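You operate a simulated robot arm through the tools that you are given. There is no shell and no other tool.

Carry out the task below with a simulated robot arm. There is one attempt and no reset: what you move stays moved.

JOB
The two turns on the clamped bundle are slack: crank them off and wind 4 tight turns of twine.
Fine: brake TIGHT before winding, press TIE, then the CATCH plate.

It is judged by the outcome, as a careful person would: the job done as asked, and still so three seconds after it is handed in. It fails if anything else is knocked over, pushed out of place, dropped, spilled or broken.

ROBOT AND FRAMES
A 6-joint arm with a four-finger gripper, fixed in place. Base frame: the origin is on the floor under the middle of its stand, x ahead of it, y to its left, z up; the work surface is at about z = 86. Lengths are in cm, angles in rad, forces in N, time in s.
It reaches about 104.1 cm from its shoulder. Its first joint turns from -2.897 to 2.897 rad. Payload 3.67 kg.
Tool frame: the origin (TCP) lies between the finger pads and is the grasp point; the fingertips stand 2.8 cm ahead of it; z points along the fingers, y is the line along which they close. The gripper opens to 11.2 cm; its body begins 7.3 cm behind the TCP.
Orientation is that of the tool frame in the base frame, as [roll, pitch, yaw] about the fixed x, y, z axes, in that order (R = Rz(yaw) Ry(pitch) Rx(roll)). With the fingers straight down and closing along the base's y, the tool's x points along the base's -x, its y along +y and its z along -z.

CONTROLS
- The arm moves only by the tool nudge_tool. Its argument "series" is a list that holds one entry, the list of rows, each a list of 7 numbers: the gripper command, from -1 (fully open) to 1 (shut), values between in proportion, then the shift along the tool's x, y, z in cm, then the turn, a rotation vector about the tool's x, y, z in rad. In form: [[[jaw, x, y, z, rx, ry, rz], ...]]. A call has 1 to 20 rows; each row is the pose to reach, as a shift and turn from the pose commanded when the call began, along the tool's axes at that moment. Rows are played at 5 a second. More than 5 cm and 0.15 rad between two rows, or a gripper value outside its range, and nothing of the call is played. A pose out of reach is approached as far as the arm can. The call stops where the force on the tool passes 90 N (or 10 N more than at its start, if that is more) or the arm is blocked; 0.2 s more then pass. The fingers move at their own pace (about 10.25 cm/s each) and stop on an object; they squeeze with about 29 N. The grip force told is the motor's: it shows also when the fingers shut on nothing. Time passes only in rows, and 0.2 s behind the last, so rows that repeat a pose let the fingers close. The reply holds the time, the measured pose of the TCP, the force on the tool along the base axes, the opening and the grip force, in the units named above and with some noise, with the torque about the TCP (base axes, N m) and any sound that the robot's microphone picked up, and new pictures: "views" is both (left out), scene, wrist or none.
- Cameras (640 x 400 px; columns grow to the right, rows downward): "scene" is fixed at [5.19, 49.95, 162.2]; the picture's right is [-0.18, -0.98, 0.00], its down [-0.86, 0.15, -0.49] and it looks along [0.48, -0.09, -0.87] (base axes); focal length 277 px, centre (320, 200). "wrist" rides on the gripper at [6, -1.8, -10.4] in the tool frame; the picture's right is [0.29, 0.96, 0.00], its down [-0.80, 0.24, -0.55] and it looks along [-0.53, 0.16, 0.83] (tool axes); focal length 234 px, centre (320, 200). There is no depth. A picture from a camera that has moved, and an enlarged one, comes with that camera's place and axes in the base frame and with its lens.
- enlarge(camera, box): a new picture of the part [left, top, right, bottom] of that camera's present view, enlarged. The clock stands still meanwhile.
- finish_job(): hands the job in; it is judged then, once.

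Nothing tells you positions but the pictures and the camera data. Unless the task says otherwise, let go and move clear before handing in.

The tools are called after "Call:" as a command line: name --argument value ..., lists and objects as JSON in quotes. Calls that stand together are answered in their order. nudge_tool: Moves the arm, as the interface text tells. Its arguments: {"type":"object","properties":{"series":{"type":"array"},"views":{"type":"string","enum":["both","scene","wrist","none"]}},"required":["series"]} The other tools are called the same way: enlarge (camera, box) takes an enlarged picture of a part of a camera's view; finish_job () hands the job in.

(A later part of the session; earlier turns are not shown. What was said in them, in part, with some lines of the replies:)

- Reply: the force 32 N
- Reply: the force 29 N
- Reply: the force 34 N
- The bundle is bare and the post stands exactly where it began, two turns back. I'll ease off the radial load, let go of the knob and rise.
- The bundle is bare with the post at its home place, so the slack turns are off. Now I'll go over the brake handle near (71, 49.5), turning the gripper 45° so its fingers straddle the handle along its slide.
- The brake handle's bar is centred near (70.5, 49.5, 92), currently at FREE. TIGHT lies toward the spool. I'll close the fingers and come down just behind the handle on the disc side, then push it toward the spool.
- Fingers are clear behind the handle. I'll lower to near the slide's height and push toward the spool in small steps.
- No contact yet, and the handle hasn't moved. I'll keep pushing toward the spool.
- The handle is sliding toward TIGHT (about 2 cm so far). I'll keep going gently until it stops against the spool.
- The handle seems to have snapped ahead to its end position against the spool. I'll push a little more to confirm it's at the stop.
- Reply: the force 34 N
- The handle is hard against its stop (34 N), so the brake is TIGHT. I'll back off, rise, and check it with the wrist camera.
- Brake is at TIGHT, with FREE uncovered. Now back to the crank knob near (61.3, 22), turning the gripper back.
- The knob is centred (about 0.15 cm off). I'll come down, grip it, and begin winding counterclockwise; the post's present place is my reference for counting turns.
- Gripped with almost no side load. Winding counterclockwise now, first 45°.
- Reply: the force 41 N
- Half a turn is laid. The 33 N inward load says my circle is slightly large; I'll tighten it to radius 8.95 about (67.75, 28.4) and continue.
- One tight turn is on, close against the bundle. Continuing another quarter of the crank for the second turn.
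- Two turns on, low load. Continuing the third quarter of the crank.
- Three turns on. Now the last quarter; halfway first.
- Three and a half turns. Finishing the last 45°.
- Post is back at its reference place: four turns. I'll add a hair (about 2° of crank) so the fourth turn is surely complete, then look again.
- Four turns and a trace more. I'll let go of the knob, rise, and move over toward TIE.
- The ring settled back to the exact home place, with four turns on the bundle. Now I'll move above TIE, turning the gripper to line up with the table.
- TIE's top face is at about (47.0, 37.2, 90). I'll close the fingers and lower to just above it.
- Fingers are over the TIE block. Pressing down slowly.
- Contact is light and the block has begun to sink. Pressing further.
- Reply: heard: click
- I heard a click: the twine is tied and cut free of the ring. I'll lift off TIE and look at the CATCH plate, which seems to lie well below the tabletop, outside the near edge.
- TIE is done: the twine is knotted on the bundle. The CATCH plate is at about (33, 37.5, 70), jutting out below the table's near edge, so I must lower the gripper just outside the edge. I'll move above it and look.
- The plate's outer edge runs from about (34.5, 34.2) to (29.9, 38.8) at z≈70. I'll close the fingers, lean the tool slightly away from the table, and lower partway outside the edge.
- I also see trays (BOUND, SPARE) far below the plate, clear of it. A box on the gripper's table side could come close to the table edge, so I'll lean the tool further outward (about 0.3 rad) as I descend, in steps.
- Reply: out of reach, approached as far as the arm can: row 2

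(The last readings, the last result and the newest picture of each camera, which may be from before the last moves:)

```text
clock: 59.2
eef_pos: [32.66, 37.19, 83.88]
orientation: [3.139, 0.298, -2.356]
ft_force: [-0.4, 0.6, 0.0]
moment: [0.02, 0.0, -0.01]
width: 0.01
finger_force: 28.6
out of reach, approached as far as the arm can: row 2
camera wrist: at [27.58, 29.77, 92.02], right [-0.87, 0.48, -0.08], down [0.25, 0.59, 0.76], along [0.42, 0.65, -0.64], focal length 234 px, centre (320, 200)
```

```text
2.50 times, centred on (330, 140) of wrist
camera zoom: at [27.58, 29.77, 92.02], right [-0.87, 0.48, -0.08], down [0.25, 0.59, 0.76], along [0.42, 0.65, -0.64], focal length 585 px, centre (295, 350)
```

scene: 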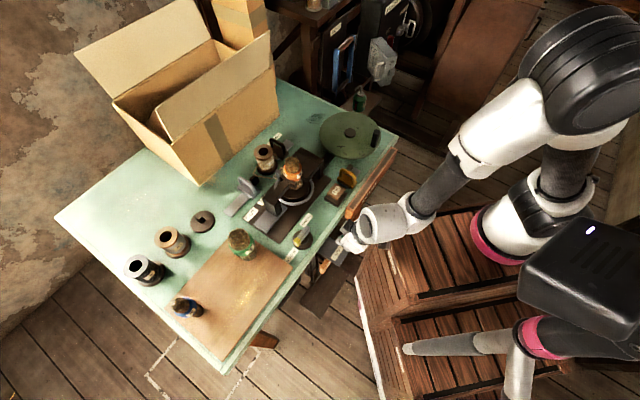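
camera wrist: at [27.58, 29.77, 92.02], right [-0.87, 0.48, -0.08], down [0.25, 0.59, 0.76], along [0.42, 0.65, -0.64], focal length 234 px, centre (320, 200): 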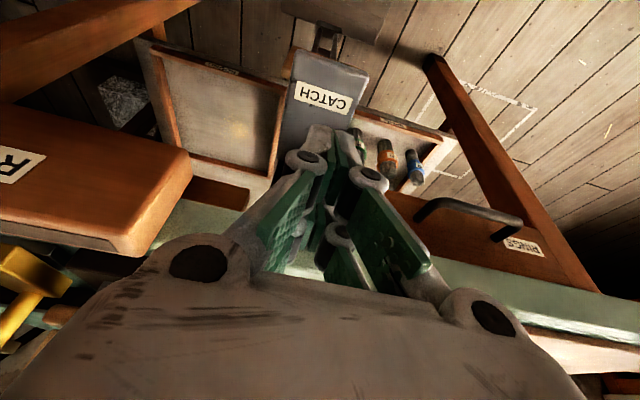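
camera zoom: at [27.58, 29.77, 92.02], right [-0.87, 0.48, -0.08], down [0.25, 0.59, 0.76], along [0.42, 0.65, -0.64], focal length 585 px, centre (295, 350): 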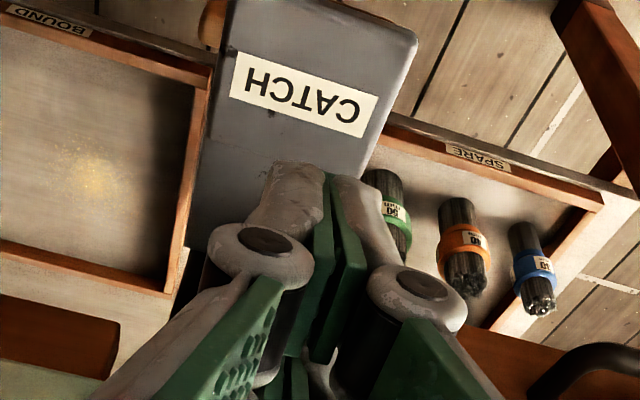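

The arm rearranged its wrist but reached the pose; the gripper is clear of the table edge and the plate lies below the fingers. I'll keep this lean and go down 6 cm in small steps.

Call:
nudge_tool --series '[[[1, 0.428, 0, 1.961, 0, 0, 0], [1, 0.856, 0, 3.922, 0, 0, 0], [1, 1.284, 0, 5.883, 0, 0, 0], [1, 1.284, 0, 5.883, 0, 0, 0]]]' --views "both"

Call:
enlarge --camera "scene" --box '[290, 195, 410, 270]'

Call:
enlarge --camera "wrist" --box '[220, 60, 440, 220]'

```text
clock: 60.2
eef_pos: [32.99, 37.56, 77.89]
orientation: [3.14, 0.3, -2.356]
ft_force: [0.1, 0.5, -0.4]
moment: [-0.02, 0.01, 0.02]
width: 0.01
finger_force: 29.0
camera wrist: at [27.96, 30.12, 86.03], right [-0.87, 0.48, -0.08], down [0.25, 0.59, 0.77], along [0.42, 0.65, -0.64], focal length 234 px, centre (320, 200)
```

scene: 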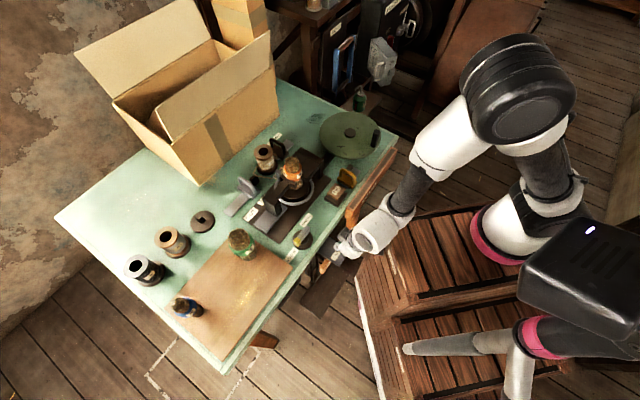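
wrist: 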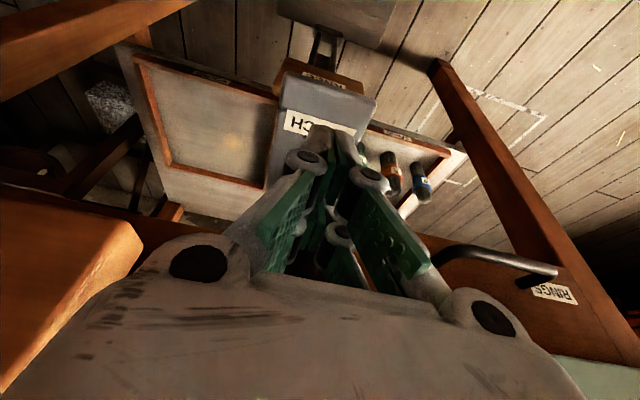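

```text
5.33 times, centred on (350, 232) of scene
camera zoom: at [5.19, 49.95, 162.2], right [-0.18, -0.98, 0.0], down [-0.86, 0.15, -0.49], along [0.48, -0.09, -0.87], focal length 1478 px, centre (160, 27)
```

zoom: 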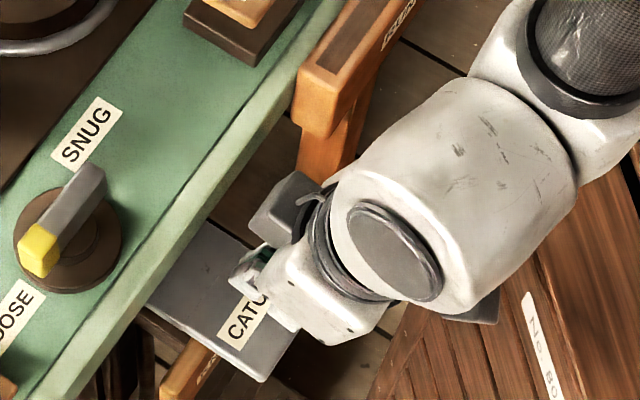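

```text
2.50 times, centred on (330, 140) of wrist
camera zoom: at [27.96, 30.12, 86.03], right [-0.87, 0.48, -0.08], down [0.25, 0.59, 0.77], along [0.42, 0.65, -0.64], focal length 585 px, centre (295, 350)
```

zoom: 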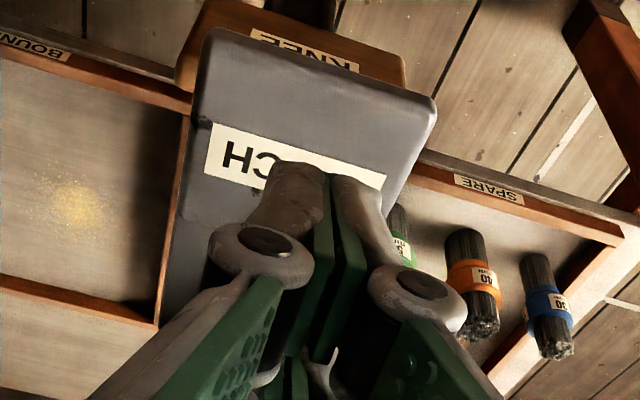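

There's a separate KNEE bar under and beyond the plate, which I'll keep off. The fingertips are about 5 cm above the plate's middle. Going down gently to contact.

Call:
nudge_tool --series '[[[1, 0.591, 0, 1.91, 0, 0, 0], [1, 1.034, 0, 3.343, 0, 0, 0], [1, 1.182, 0, 3.82, 0, 0, 0], [1, 1.3, 0, 4.202, 0, 0, 0]]]' --views "both"

Call:
enlarge --camera "scene" --box '[290, 195, 410, 270]'

Call:
enlarge --camera "wrist" --box '[220, 60, 440, 220]'

```text
clock: 61.2
eef_pos: [33.1, 38.41, 74.29]
orientation: [-3.133, 0.296, -2.354]
ft_force: [0.0, 0.0, 0.4]
moment: [0.01, -0.01, 0.02]
width: 0.0
finger_force: 28.8
out of reach, approached as far as the arm can: row 2, 3, 4
camera wrist: at [28.02, 30.96, 82.55], right [-0.87, 0.48, -0.09], down [0.25, 0.6, 0.76], along [0.42, 0.64, -0.64], focal length 234 px, centre (320, 200)
```

scene: 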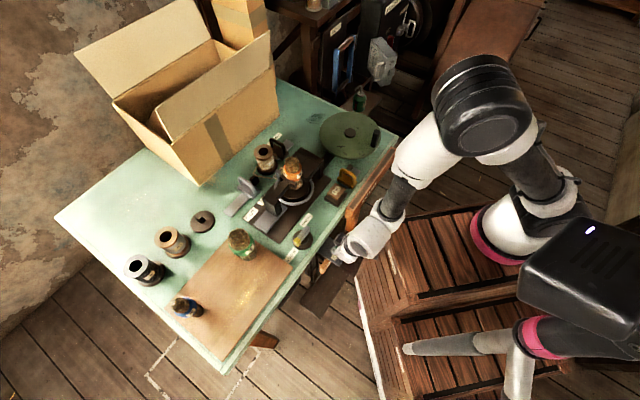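
wrist: 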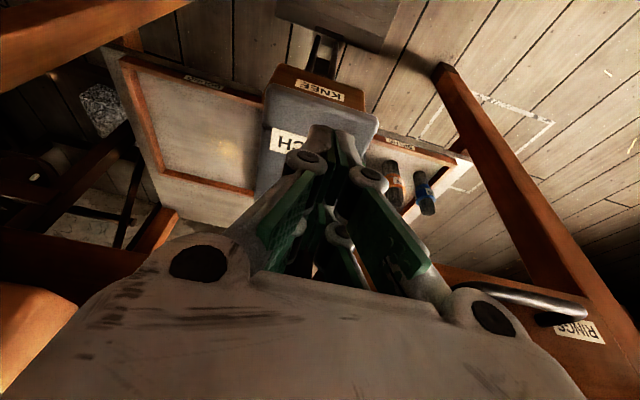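

```text
5.33 times, centred on (350, 232) of scene
camera zoom: at [5.19, 49.95, 162.2], right [-0.18, -0.98, 0.0], down [-0.86, 0.15, -0.49], along [0.48, -0.09, -0.87], focal length 1478 px, centre (160, 27)
```

zoom: 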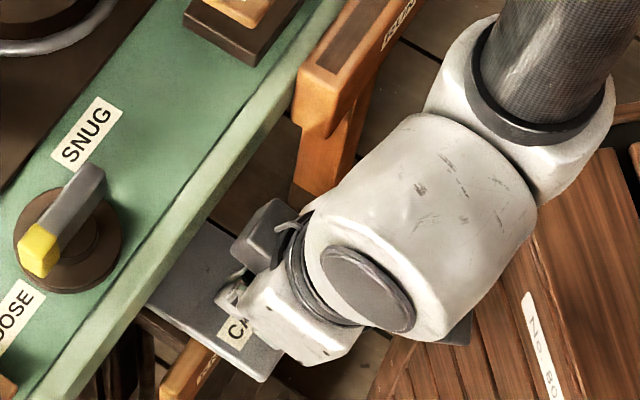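

```text
2.50 times, centred on (330, 140) of wrist
camera zoom: at [28.02, 30.96, 82.55], right [-0.87, 0.48, -0.09], down [0.25, 0.6, 0.76], along [0.42, 0.64, -0.64], focal length 585 px, centre (295, 350)
```

zoom: 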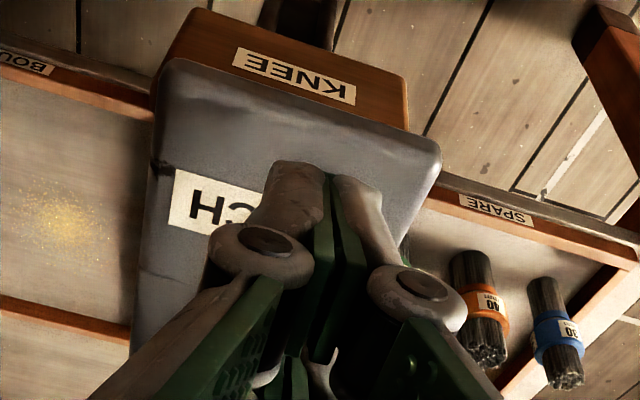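

With that much lean the arm can't quite reach lower (it stalled about 1 cm above the plate). I'll rise again, take half the lean off, and shift slightly outward so the gripper still clears the table edge.

Call:
nudge_tool --series '[[[1, -0.59, 0, -1.91, 0, 0, 0], [1, -1.18, 0, -3.82, 0, 0, 0], [1, -1.0, 0, -5.2, 0, 0.07, 0], [1, -0.87, 0, -6.53, 0, 0.15, 0], [1, -0.87, 0, -6.53, 0, 0.15, 0]]]' --views "both"

Call:
enlarge --camera "scene" --box '[290, 195, 410, 270]'

Call:
enlarge --camera "wrist" --box '[220, 60, 440, 220]'

```text
clock: 62.4
eef_pos: [33.29, 38.25, 80.63]
orientation: [-3.131, 0.19, -2.357]
ft_force: [0.3, -0.3, 0.6]
moment: [-0.02, 0.0, -0.04]
width: 0.0
finger_force: 29.3
out of reach, approached as far as the arm can: row 4, 5
camera wrist: at [28.75, 31.62, 89.68], right [-0.88, 0.48, -0.06], down [0.31, 0.65, 0.69], along [0.37, 0.59, -0.72], focal length 234 px, centre (320, 200)
```

scene: 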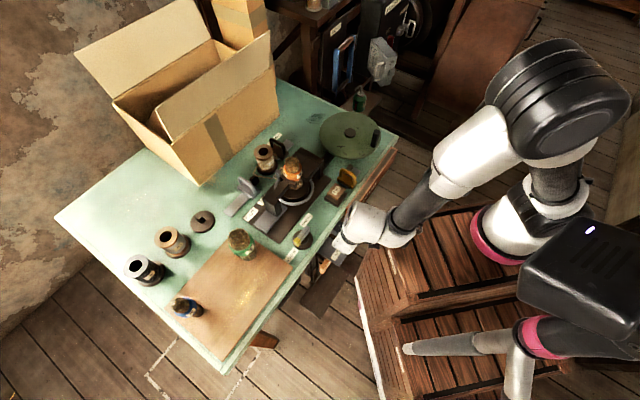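
wrist: 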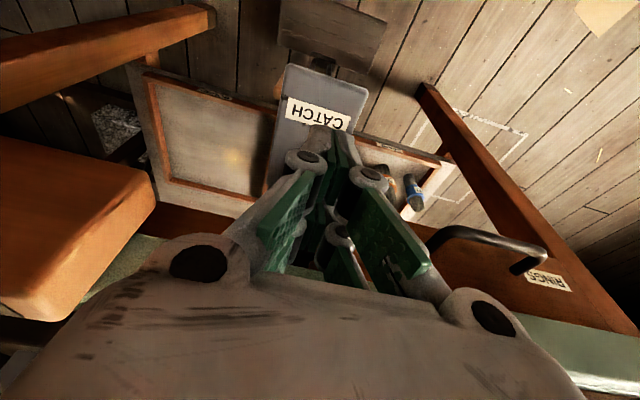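

```text
5.33 times, centred on (350, 232) of scene
camera zoom: at [5.19, 49.95, 162.2], right [-0.18, -0.98, 0.0], down [-0.86, 0.15, -0.49], along [0.48, -0.09, -0.87], focal length 1478 px, centre (160, 27)
```

zoom: 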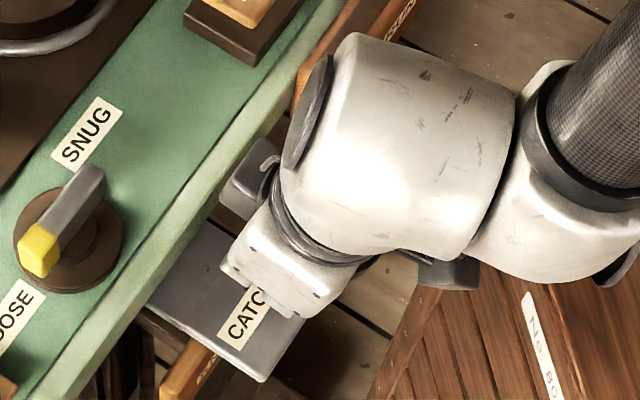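

```text
2.50 times, centred on (330, 140) of wrist
camera zoom: at [28.75, 31.62, 89.68], right [-0.88, 0.48, -0.06], down [0.31, 0.65, 0.69], along [0.37, 0.59, -0.72], focal length 585 px, centre (295, 350)
```

zoom: 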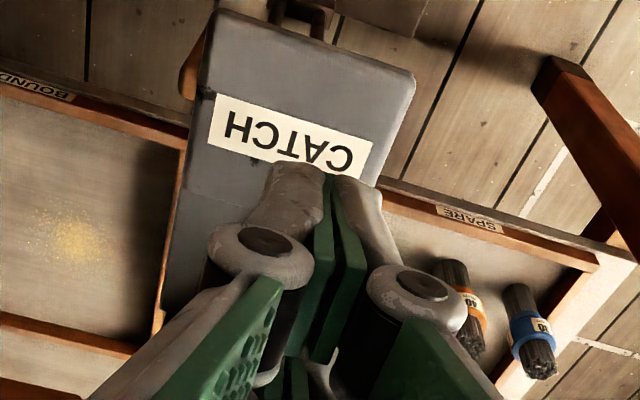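

The arm is at a joint limit in this leaned, rearranged posture. I'll rise and straighten the tool to vertical to get back to the earlier, freer posture, then approach differently.

Call:
nudge_tool --series '[[[1, -1.19, 0, -3.87, 0, 0, 0], [1, -2.45, 0, -8.23, 0, 0, 0], [1, -3.12, 0, -12.68, 0, 0.07, 0], [1, -3.72, 0, -16.63, 0, 0.15, 0], [1, -4.17, 0, -19.6, 0, 0.15, 0], [1, -4.17, 0, -19.6, 0, 0.15, 0]]]' --views "both"

Call:
enlarge --camera "scene" --box '[320, 150, 480, 250]'

Call:
enlarge --camera "scene" --box '[400, 150, 640, 400]'

```text
clock: 63.8
eef_pos: [34.09, 39.21, 100.55]
orientation: [3.14, -0.002, -2.354]
ft_force: [0.4, 1.1, 0.4]
moment: [0.02, -0.01, -0.01]
width: 0.0
finger_force: 28.8
camera wrist: at [30.99, 33.74, 110.88], right [-0.88, 0.47, 0.0], down [0.39, 0.73, 0.55], along [0.26, 0.49, -0.83], focal length 234 px, centre (320, 200)
```

scene: 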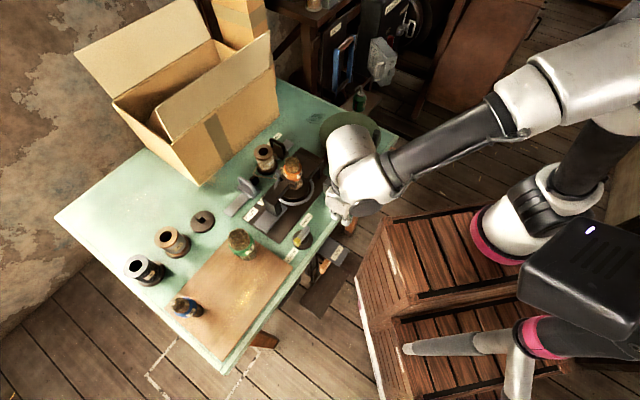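
wrist: 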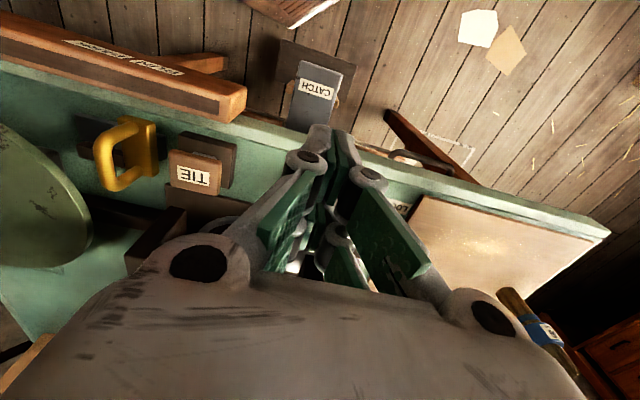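

```text
4.00 times, centred on (400, 200) of scene
camera zoom: at [5.19, 49.95, 162.2], right [-0.18, -0.98, 0.0], down [-0.86, 0.15, -0.49], along [0.48, -0.09, -0.87], focal length 1109 px, centre (0, 200)
```

zoom: 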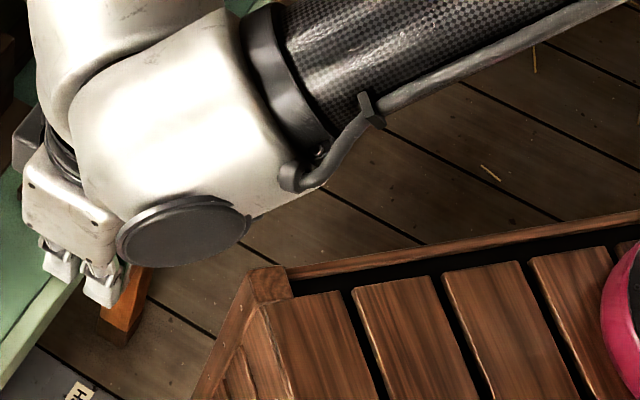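

```text
1.60 times, centred on (520, 275) of scene
camera zoom: at [5.19, 49.95, 162.2], right [-0.18, -0.98, 0.0], down [-0.86, 0.15, -0.49], along [0.48, -0.09, -0.87], focal length 444 px, centre (0, 80)
```

zoom: 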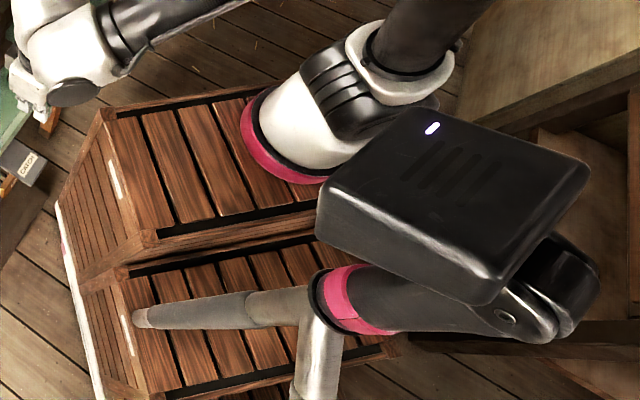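

Back to an easy posture with the tool vertical at z≈100. I'll turn the gripper 90° about its axis so its bulky sides lie along the table edge rather than toward it, and centre it outside the edge.

Call:
nudge_tool --series '[[[1, 0.5, -0.1, 0, 0, 0, 0.14], [1, 1.0, -0.2, 0, 0, 0, 0.28], [1, 1.5, -0.3, 0, 0, 0, 0.42], [1, 2.0, -0.4, 0, 0, 0, 0.56], [1, 2.5, -0.57, 0, 0, 0, 0.7], [1, 2.53, -0.57, 0, 0, 0, 0.84], [1, 2.53, -0.57, 0, 0, 0, 0.98], [1, 2.53, -0.57, 0, 0, 0, 1.12], [1, 2.53, -0.57, 0, 0, 0, 1.26], [1, 2.53, -0.57, 0, 0, 0, 1.4], [1, 2.53, -0.57, 0, 0, 0, 1.5], [1, 2.53, -0.57, 0, 0, 0, 1.571], [1, 2.53, -0.57, 0, 0, 0, 1.571]]]' --views "both"

Call:
enlarge --camera "scene" --box '[290, 175, 418, 255]'

```text
clock: 66.6
eef_pos: [32.66, 37.09, 100.53]
orientation: [3.14, -0.002, 2.356]
ft_force: [0.3, 0.0, -0.2]
moment: [-0.02, 0.01, -0.01]
width: 0.0
finger_force: 28.9
camera wrist: at [27.02, 40.05, 110.99], right [0.47, 0.88, 0.0], down [0.73, -0.4, 0.55], along [0.49, -0.26, -0.83], focal length 234 px, centre (320, 200)
```

scene: 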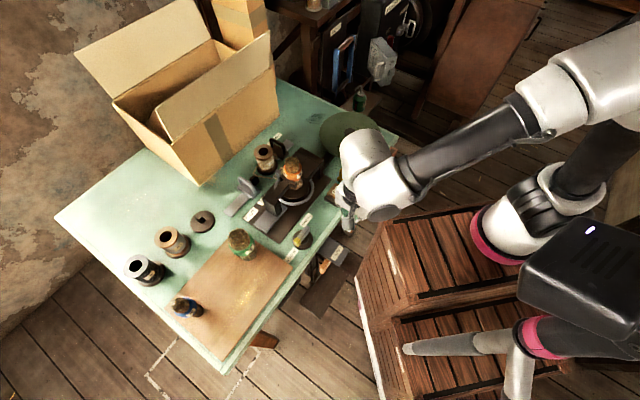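
wrist: 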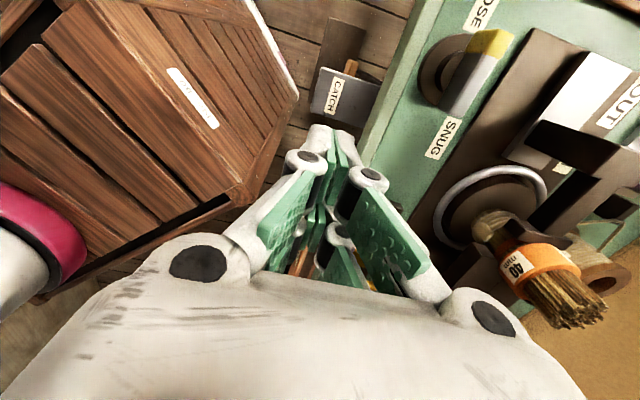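

```text
5.00 times, centred on (354, 215) of scene
camera zoom: at [5.19, 49.95, 162.2], right [-0.18, -0.98, 0.0], down [-0.86, 0.15, -0.49], along [0.48, -0.09, -0.87], focal length 1386 px, centre (150, 125)
```

zoom: 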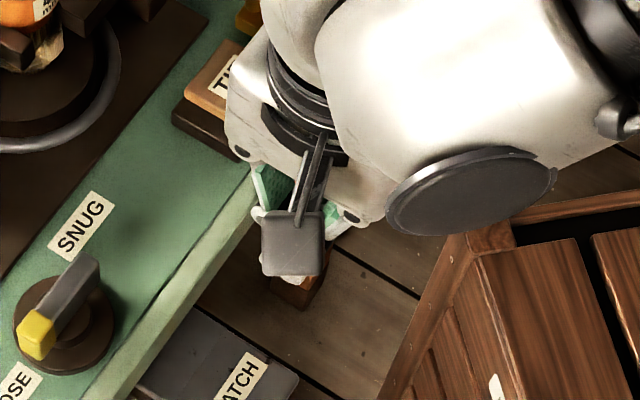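

The pose is reached with no complaint. I'll lower vertically in stages.

Call:
nudge_tool --series '[[[1, 0, 0, 4, 0, 0, 0], [1, 0, 0, 8, 0, 0, 0], [1, 0, 0, 12, 0, 0, 0], [1, 0, 0, 12, 0, 0, 0]]]' --views "both"

Call:
enlarge --camera "scene" --box '[290, 185, 418, 265]'

Call:
enlarge --camera "wrist" --box '[220, 40, 460, 200]'

```text
clock: 67.6
eef_pos: [32.6, 37.17, 88.42]
orientation: [-3.141, -0.002, 2.356]
ft_force: [-0.2, -0.2, 0.5]
moment: [-0.02, -0.02, 0.0]
width: 0.01
finger_force: 29.2
camera wrist: at [26.97, 40.14, 98.84], right [0.47, 0.88, 0.0], down [0.73, -0.39, 0.55], along [0.49, -0.26, -0.83], focal length 234 px, centre (320, 200)
```

scene: 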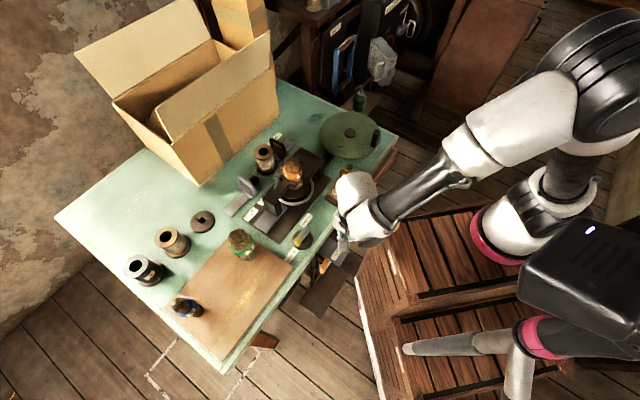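
wrist: 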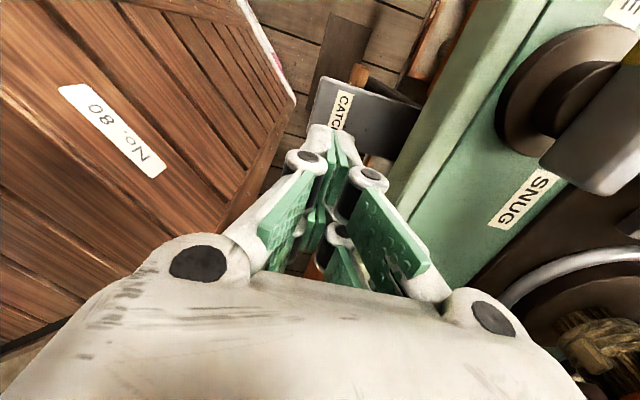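

```text
5.00 times, centred on (354, 225) of scene
camera zoom: at [5.19, 49.95, 162.2], right [-0.18, -0.98, 0.0], down [-0.86, 0.15, -0.49], along [0.48, -0.09, -0.87], focal length 1386 px, centre (150, 75)
```

zoom: 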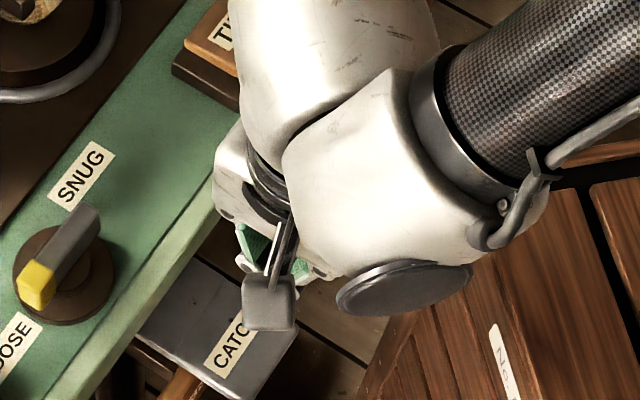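

```text
2.50 times, centred on (340, 120) of wrist
camera zoom: at [26.97, 40.14, 98.84], right [0.47, 0.88, 0.0], down [0.73, -0.39, 0.55], along [0.49, -0.26, -0.83], focal length 585 px, centre (270, 400)
```

zoom: 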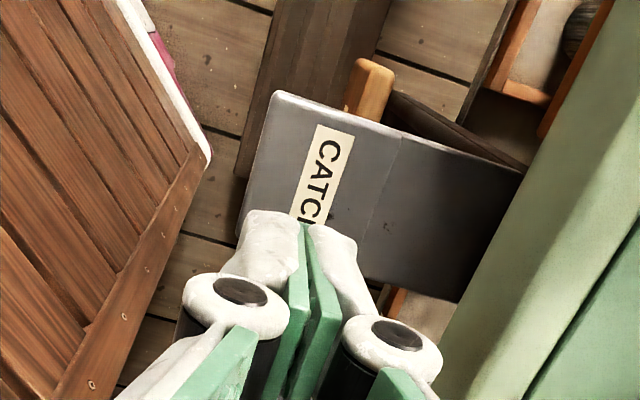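

Clear gap to the table edge, with the plate straight below. Continuing down.

Call:
nudge_tool --series '[[[1, 0, 0, 3, 0, 0, 0], [1, 0, 0, 6, 0, 0, 0], [1, 0, 0, 9, 0, 0, 0], [1, 0, 0, 9, 0, 0, 0]]]' --views "both"

Call:
enlarge --camera "scene" --box '[290, 185, 418, 265]'

Call:
enlarge --camera "wrist" --box '[220, 40, 460, 200]'

```text
clock: 68.6
eef_pos: [32.58, 36.78, 79.35]
orientation: [3.141, -0.002, 2.356]
ft_force: [0.5, 0.5, 0.7]
moment: [-0.03, 0.02, 0.03]
width: 0.0
finger_force: 28.7
camera wrist: at [26.92, 39.86, 89.83], right [0.47, 0.88, 0.0], down [0.73, -0.39, 0.55], along [0.49, -0.26, -0.83], focal length 234 px, centre (320, 200)
```

scene: 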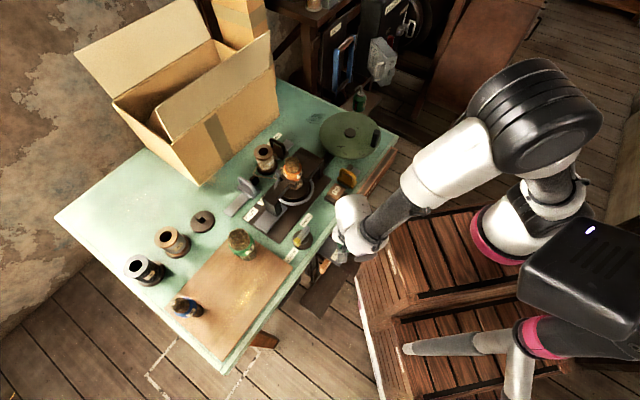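
wrist: 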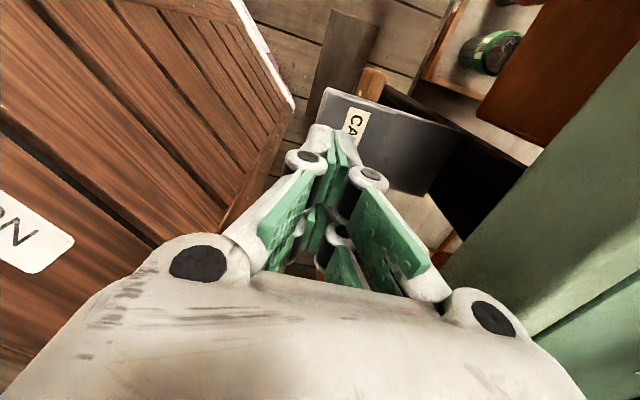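

```text
5.00 times, centred on (354, 225) of scene
camera zoom: at [5.19, 49.95, 162.2], right [-0.18, -0.98, 0.0], down [-0.86, 0.15, -0.49], along [0.48, -0.09, -0.87], focal length 1386 px, centre (150, 75)
```

zoom: 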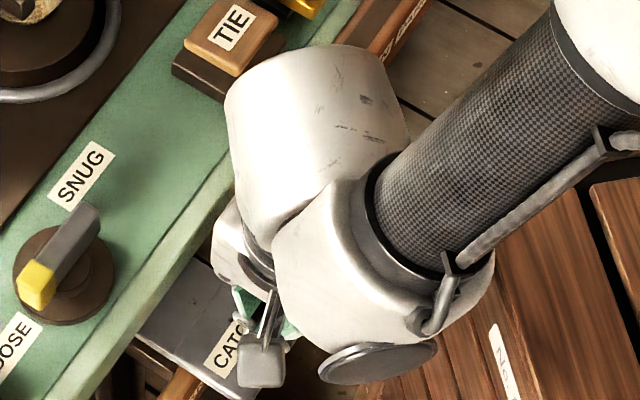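

```text
2.50 times, centred on (340, 120) of wrist
camera zoom: at [26.92, 39.86, 89.83], right [0.47, 0.88, 0.0], down [0.73, -0.39, 0.55], along [0.49, -0.26, -0.83], focal length 585 px, centre (270, 400)
```

zoom: 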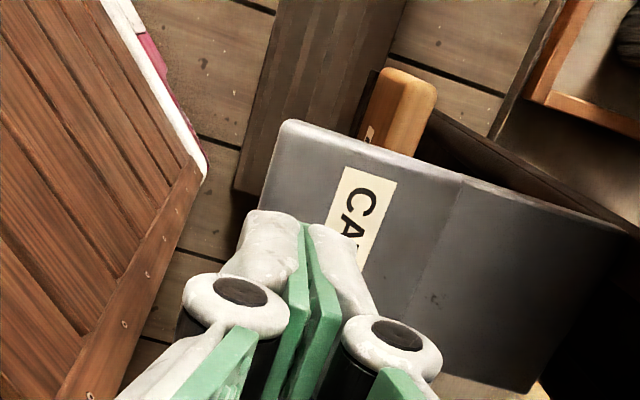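

Call:
nudge_tool --series '[[[1, 0, 0.2, 2, 0, 0, 0], [1, 0, 0.2, 4, 0, 0, 0], [1, 0, 0.2, 5.2, 0, 0, 0], [1, 0, 0.2, 5.2, 0, 0, 0]]]' --views "both"

Call:
enlarge --camera "scene" --box '[290, 185, 418, 265]'

Call:
enlarge --camera "wrist" --box '[220, 40, 460, 200]'

```text
clock: 69.6
eef_pos: [32.83, 37.05, 74.46]
orientation: [3.141, -0.001, 2.355]
ft_force: [0.2, -0.1, -0.6]
moment: [0.0, -0.02, -0.03]
width: 0.01
finger_force: 29.6
camera wrist: at [27.18, 40.08, 84.85], right [0.47, 0.88, 0.0], down [0.73, -0.39, 0.55], along [0.49, -0.26, -0.83], focal length 234 px, centre (320, 200)
```

scene: 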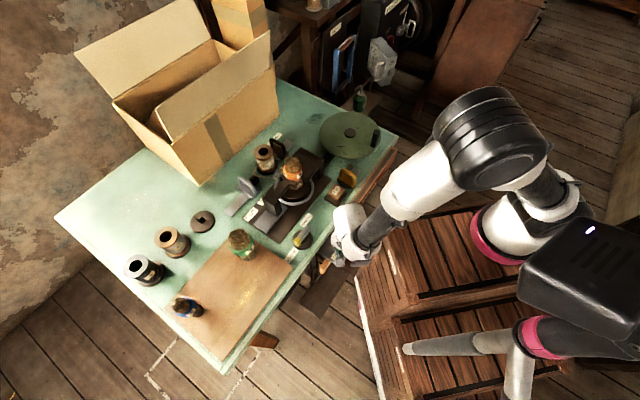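
wrist: 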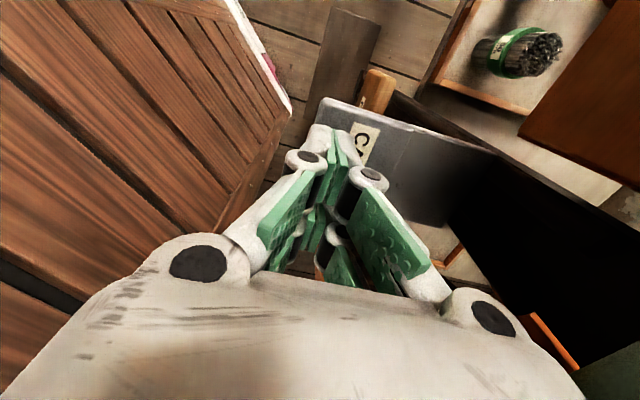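

```text
5.00 times, centred on (354, 225) of scene
camera zoom: at [5.19, 49.95, 162.2], right [-0.18, -0.98, 0.0], down [-0.86, 0.15, -0.49], along [0.48, -0.09, -0.87], focal length 1386 px, centre (150, 75)
```

zoom: 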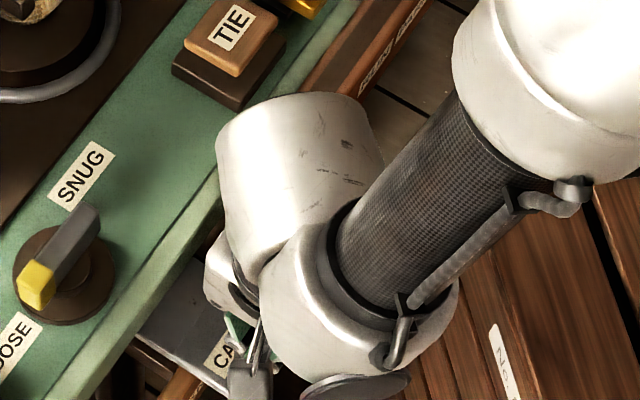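

```text
2.50 times, centred on (340, 120) of wrist
camera zoom: at [27.18, 40.08, 84.85], right [0.47, 0.88, 0.0], down [0.73, -0.39, 0.55], along [0.49, -0.26, -0.83], focal length 585 px, centre (270, 400)
```

zoom: 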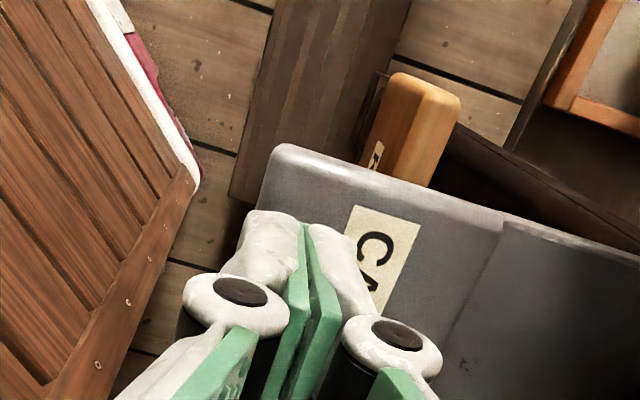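

Fingertips are about 1.5 cm above the plate. Now pressing it down in small steps.

Call:
nudge_tool --series '[[[1, 0, 0.3, 0.6, 0, 0, 0], [1, 0, 0.3, 1.1, 0, 0, 0], [1, 0, 0.3, 1.5, 0, 0, 0], [1, 0, 0.3, 1.9, 0, 0, 0], [1, 0, 0.3, 2.3, 0, 0, 0]]]' --views "both"

Call:
enlarge --camera "wrist" --box '[220, 40, 460, 200]'

Call:
enlarge --camera "scene" --box '[235, 150, 331, 210]'

```text
clock: 70.8
eef_pos: [33.05, 37.23, 71.98]
orientation: [3.141, -0.002, 2.357]
ft_force: [1.1, -1.0, 2.5]
moment: [-0.07, -0.04, -0.01]
width: 0.6
finger_force: 35.6
camera wrist: at [27.41, 40.33, 82.42], right [0.47, 0.88, 0.0], down [0.73, -0.39, 0.55], along [0.49, -0.26, -0.83], focal length 234 px, centre (320, 200)
```

scene: 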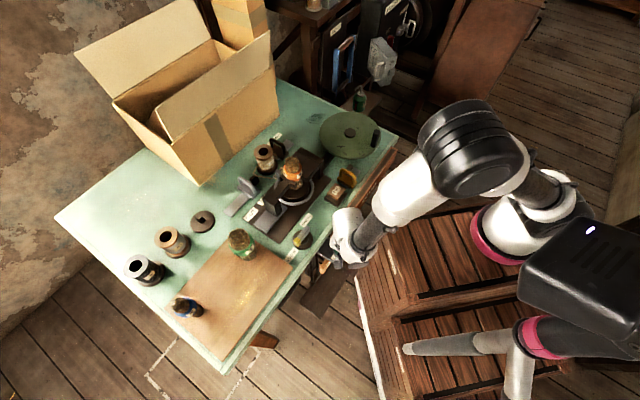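
wrist: 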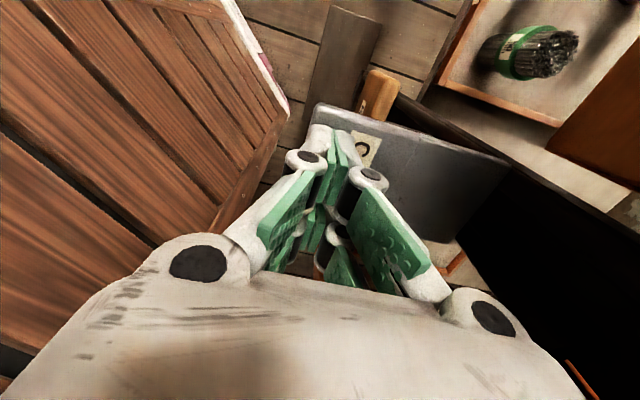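

```text
2.50 times, centred on (340, 120) of wrist
camera zoom: at [27.41, 40.33, 82.42], right [0.47, 0.88, 0.0], down [0.73, -0.39, 0.55], along [0.49, -0.26, -0.83], focal length 585 px, centre (270, 400)
```

zoom: 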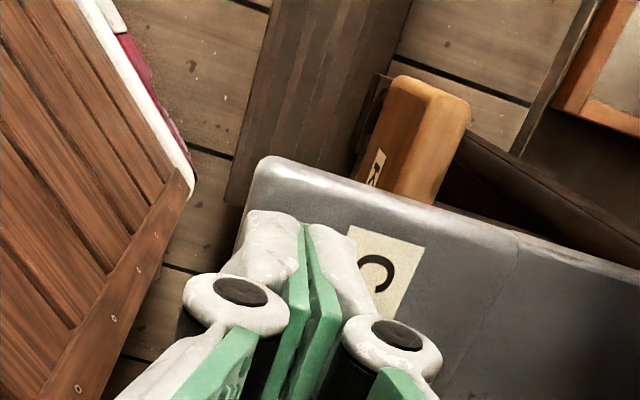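

```text
6.67 times, centred on (283, 180) of scene
camera zoom: at [5.19, 49.95, 162.2], right [-0.18, -0.98, 0.0], down [-0.86, 0.15, -0.49], along [0.48, -0.09, -0.87], focal length 1848 px, centre (567, 333)
```

zoom: 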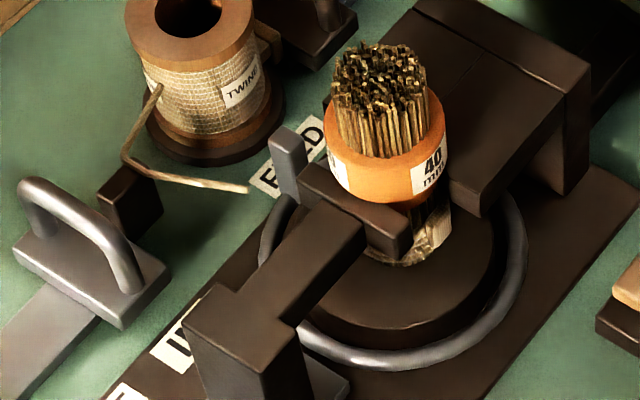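

Contact, with light force. Pressing further until it clicks.

Call:
nudge_tool --series '[[[1, 0, 0, 0.3, 0, 0, 0], [1, 0, 0, 0.6, 0, 0, 0], [1, 0, 0, 0.9, 0, 0, 0], [1, 0, 0, 0.9, 0, 0, 0]]]' --views "both"

Call:
enlarge --camera "wrist" --box '[220, 40, 460, 200]'

Call:
enlarge --camera "scene" --box '[235, 150, 331, 210]'

```text
clock: 71.8
eef_pos: [33.24, 37.42, 71.16]
orientation: [-3.141, -0.003, 2.357]
ft_force: [-0.3, -2.1, 3.0]
moment: [-0.07, -0.04, 0.0]
width: 0.59
finger_force: 35.6
camera wrist: at [27.4, 40.38, 81.55], right [0.47, 0.88, 0.0], down [0.73, -0.39, 0.55], along [0.49, -0.26, -0.83], focal length 234 px, centre (320, 200)
```

scene: 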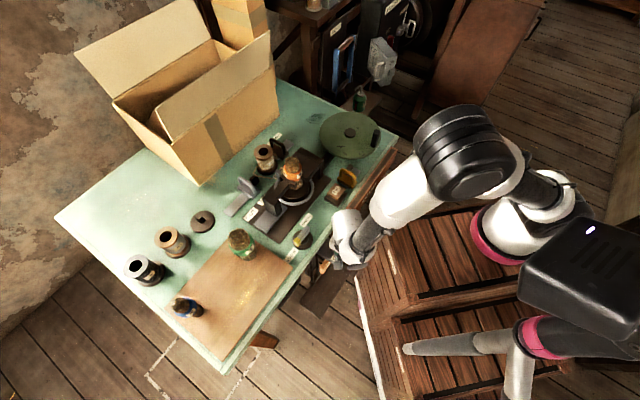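
wrist: 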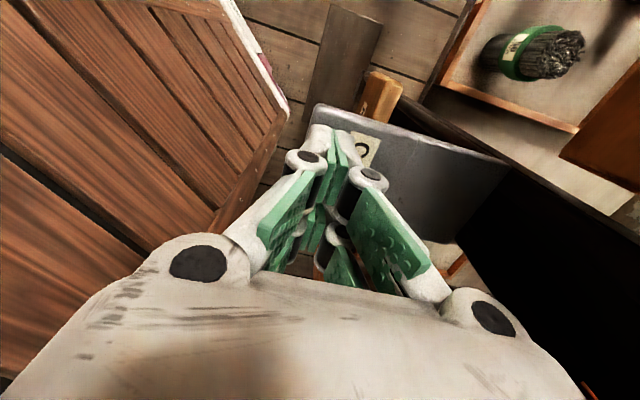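

```text
2.50 times, centred on (340, 120) of wrist
camera zoom: at [27.4, 40.38, 81.55], right [0.47, 0.88, 0.0], down [0.73, -0.39, 0.55], along [0.49, -0.26, -0.83], focal length 585 px, centre (270, 400)
```

zoom: 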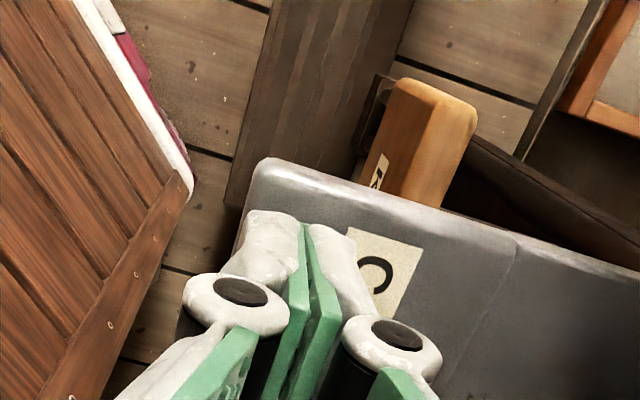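

```text
6.67 times, centred on (283, 180) of scene
camera zoom: at [5.19, 49.95, 162.2], right [-0.18, -0.98, 0.0], down [-0.86, 0.15, -0.49], along [0.48, -0.09, -0.87], focal length 1848 px, centre (567, 333)
```

zoom: 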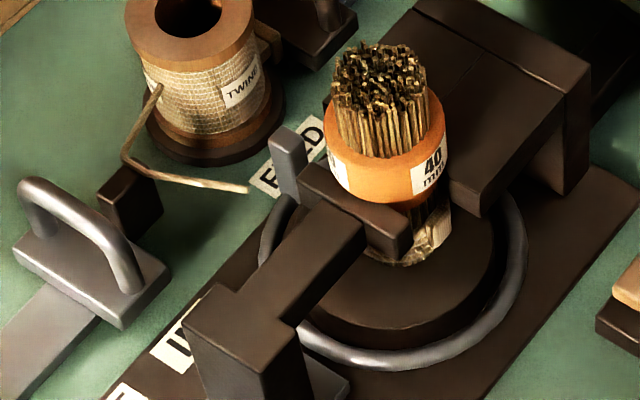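

The plate is sinking with little resistance, no click yet. Pressing on.

Call:
nudge_tool --series '[[[1, 0, -0.1, 0.4, 0, 0, 0], [1, 0, -0.2, 0.8, 0, 0, 0], [1, 0, -0.2, 1.2, 0, 0, 0], [1, 0, -0.2, 1.2, 0, 0, 0]]]' --views "both"

Call:
enlarge --camera "wrist" --box '[220, 40, 460, 200]'

```text
clock: 72.8
eef_pos: [32.83, 37.36, 70.04]
orientation: [-3.141, -0.002, 2.356]
ft_force: [2.1, -0.1, 16.4]
moment: [-0.12, -0.16, -0.01]
width: 0.6
finger_force: 35.7
camera wrist: at [27.25, 40.31, 80.44], right [0.47, 0.88, 0.0], down [0.73, -0.39, 0.55], along [0.49, -0.26, -0.83], focal length 234 px, centre (320, 200)
```

scene: 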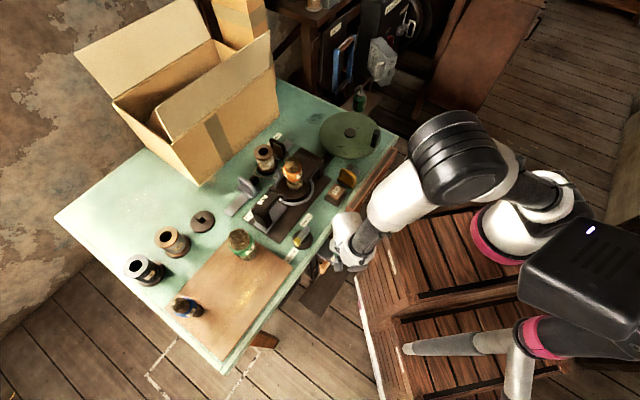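
wrist: 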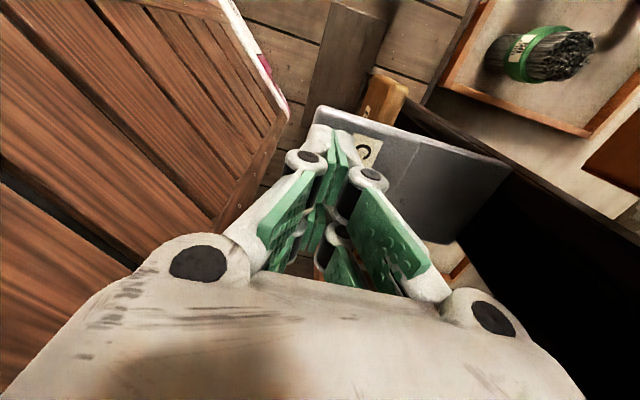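

```text
2.50 times, centred on (340, 120) of wrist
camera zoom: at [27.25, 40.31, 80.44], right [0.47, 0.88, 0.0], down [0.73, -0.39, 0.55], along [0.49, -0.26, -0.83], focal length 585 px, centre (270, 400)
```

zoom: 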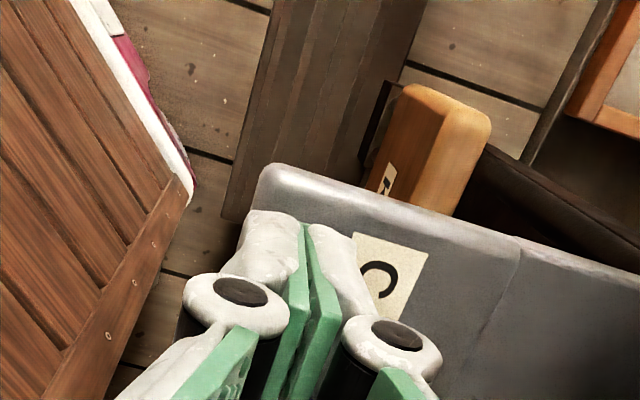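

The force rose to 16 N (end of travel) and something at the clamp seems to have moved. I'll look.

Call:
enlarge --camera "scene" --box '[235, 150, 331, 230]'

Call:
enlarge --camera "scene" --box '[265, 145, 329, 205]'

```text
5.00 times, centred on (283, 190) of scene
camera zoom: at [5.19, 49.95, 162.2], right [-0.18, -0.98, 0.0], down [-0.86, 0.15, -0.49], along [0.48, -0.09, -0.87], focal length 1386 px, centre (505, 250)
```

zoom: 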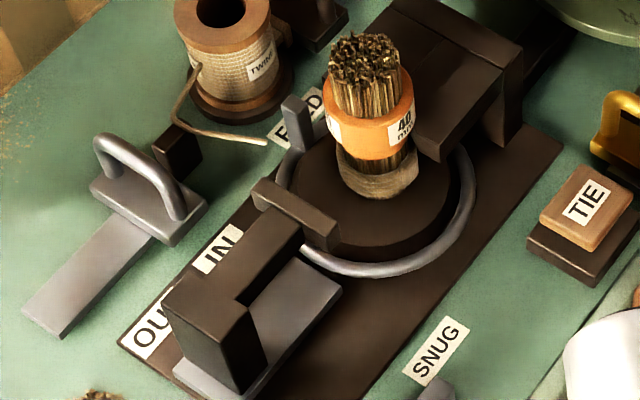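

```text
6.67 times, centred on (297, 175) of scene
camera zoom: at [5.19, 49.95, 162.2], right [-0.18, -0.98, 0.0], down [-0.86, 0.15, -0.49], along [0.48, -0.09, -0.87], focal length 1848 px, centre (473, 367)
```

zoom: 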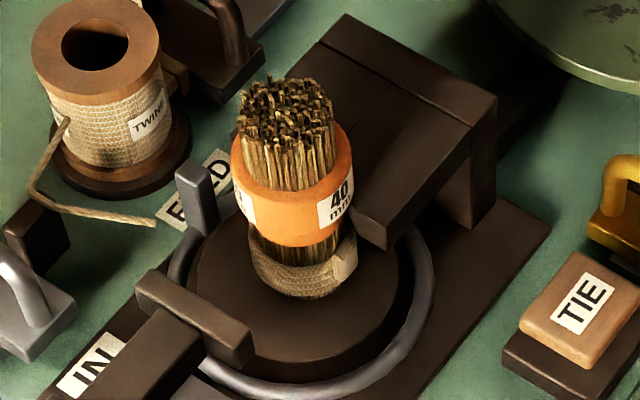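

The jaw has sprung OUT: the bundle stands free with four tight, tied turns. The CATCH is done. I'll lift straight up clear of the plate and table.

Call:
nudge_tool --series '[[[1, 0, -0.1, -1.5, 0, 0, 0], [1, 0, -0.2, -4, 0, 0, 0], [1, 0, -0.3, -7, 0, 0, 0], [1, 0, -0.3, -10, 0, 0, 0], [1, 0, -0.3, -14, 0, 0, 0], [1, 0, -0.3, -18, 0, 0, 0], [1, 0, -0.3, -22, 0, 0, 0], [1, 0, -0.3, -26, 0, 0, 0], [1, 0, -0.3, -30, 0, 0, 0], [1, 0, -0.3, -34, 0, 0, 0], [1, 0, -0.3, -37, 0, 0, 0]]]' --views "both"

Call:
enlarge --camera "scene" --box '[235, 140, 363, 220]'

Call:
enlarge --camera "wrist" --box '[340, 20, 640, 220]'

Call:
enlarge --camera "scene" --box '[270, 200, 390, 290]'

```text
clock: 75.2
eef_pos: [32.88, 37.01, 107.23]
orientation: [-3.14, 0.0, 2.356]
ft_force: [-0.2, 0.8, -0.6]
moment: [-0.04, 0.02, 0.03]
width: 0.0
finger_force: 35.7
camera wrist: at [27.2, 40.09, 117.61], right [0.47, 0.88, 0.0], down [0.73, -0.39, 0.55], along [0.49, -0.26, -0.83], focal length 234 px, centre (320, 200)
```

scene: 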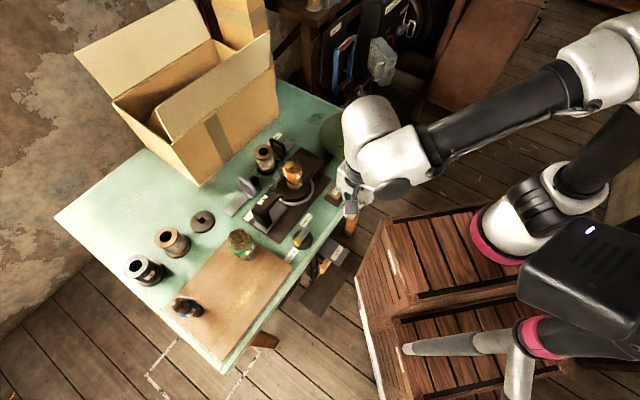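
wrist: 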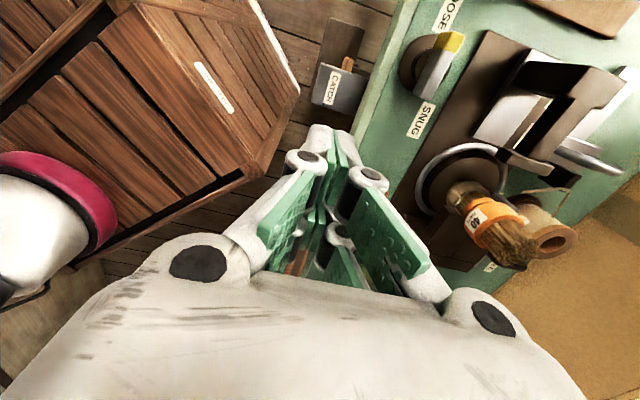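

```text
5.00 times, centred on (299, 180) of scene
camera zoom: at [5.19, 49.95, 162.2], right [-0.18, -0.98, 0.0], down [-0.86, 0.15, -0.49], along [0.48, -0.09, -0.87], focal length 1386 px, centre (425, 300)
```

zoom: 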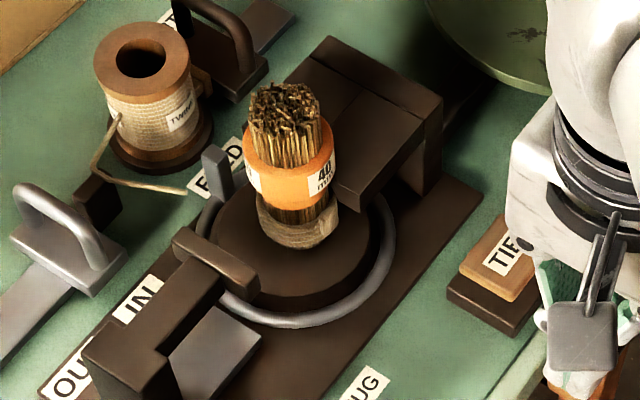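

```text
2.00 times, centred on (490, 120) of wrist
camera zoom: at [27.2, 40.09, 117.61], right [0.47, 0.88, 0.0], down [0.73, -0.39, 0.55], along [0.49, -0.26, -0.83], focal length 468 px, centre (-20, 360)
```

zoom: 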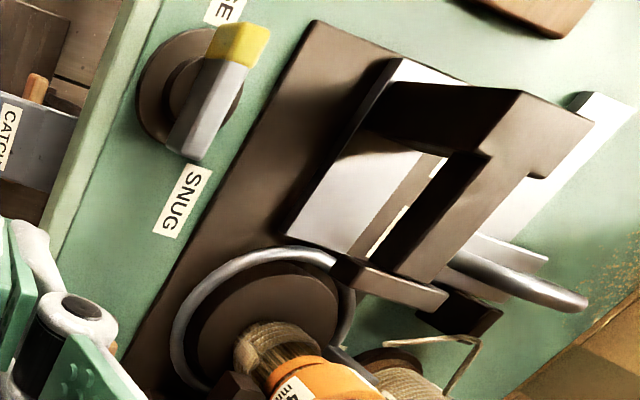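

```text
4.44 times, centred on (330, 245) of scene
camera zoom: at [5.19, 49.95, 162.2], right [-0.18, -0.98, 0.0], down [-0.86, 0.15, -0.49], along [0.48, -0.09, -0.87], focal length 1232 px, centre (276, 0)
```

zoom: 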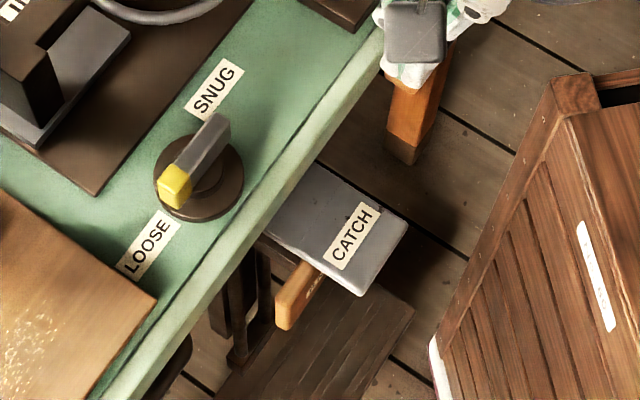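

The jaw is open, the bundle stands steady on the turntable with its four tight, tied turns. The brake is still at TIGHT, the CATCH plate has sprung back, and nothing else has moved. The arm is clear, so I'll wait a moment and check once more before handing in.

Call:
nudge_tool --series '[[[1, 0, 0, -3, 0, 0, 0], [1, 0, -1, -6, 0, 0, 0], [1, 0, -1, -6, 0, 0, 0], [1, 0, -1, -6, 0, 0, 0], [1, 0, -1, -6, 0, 0, 0]]]' --views "scene"

Call:
enlarge --camera "scene" --box '[235, 120, 363, 220]'

```text
clock: 76.4
eef_pos: [32.2, 36.41, 113.14]
orientation: [-3.141, -0.001, 2.356]
ft_force: [0.3, 0.4, 0.8]
moment: [0.0, 0.0, -0.03]
width: 0.0
finger_force: 36.0
```

scene: 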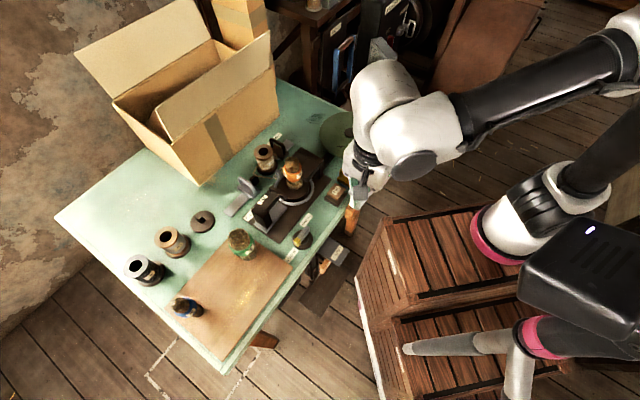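

```text
4.00 times, centred on (299, 170) of scene
camera zoom: at [5.19, 49.95, 162.2], right [-0.18, -0.98, 0.0], down [-0.86, 0.15, -0.49], along [0.48, -0.09, -0.87], focal length 1109 px, centre (404, 320)
```

zoom: 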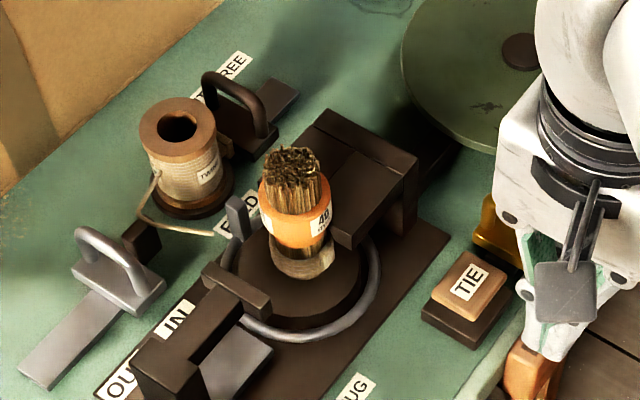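

Everything is steady: the bundle is bound with four tight, tied turns, the jaw is released and the arm is clear. Handing in.

Call:
finish_job

```text
The job is handed in.
```

I took the two slack turns off the bundle, wound four tight turns of twine, tied them, and handed the job in.

1. **Unwinding:** I cranked clockwise until the bundle was bare. One crank turn lays four turns of twine, so this took half a crank turn.
2. **Brake:** I pushed the brake handle from FREE to its stop at TIGHT before winding. It is still there.
3. **Winding:** I cranked counterclockwise one full turn, which laid four turns. When I let go of the knob, the ring settled back to its starting position, so the count is four to within about a hundredth of a turn.
4. **TIE:** I pressed it and heard a click. The twine is knotted and cut free of the ring.
5. **CATCH:** I pressed the plate down to the end of its travel. No click was reported, but the clamp jaw sprung to OUT.

The bundle is standing free on the turntable. Nothing else looked moved or knocked over in the last pictures, and the gripper is closed and clear of the table. My first try at the CATCH plate stalled at a joint limit just above the plate, and a second approach worked. I left the SNUG/LOOSE lever, the RUN/PARK handle and the KNEE bar alone because the job didn't mention them.
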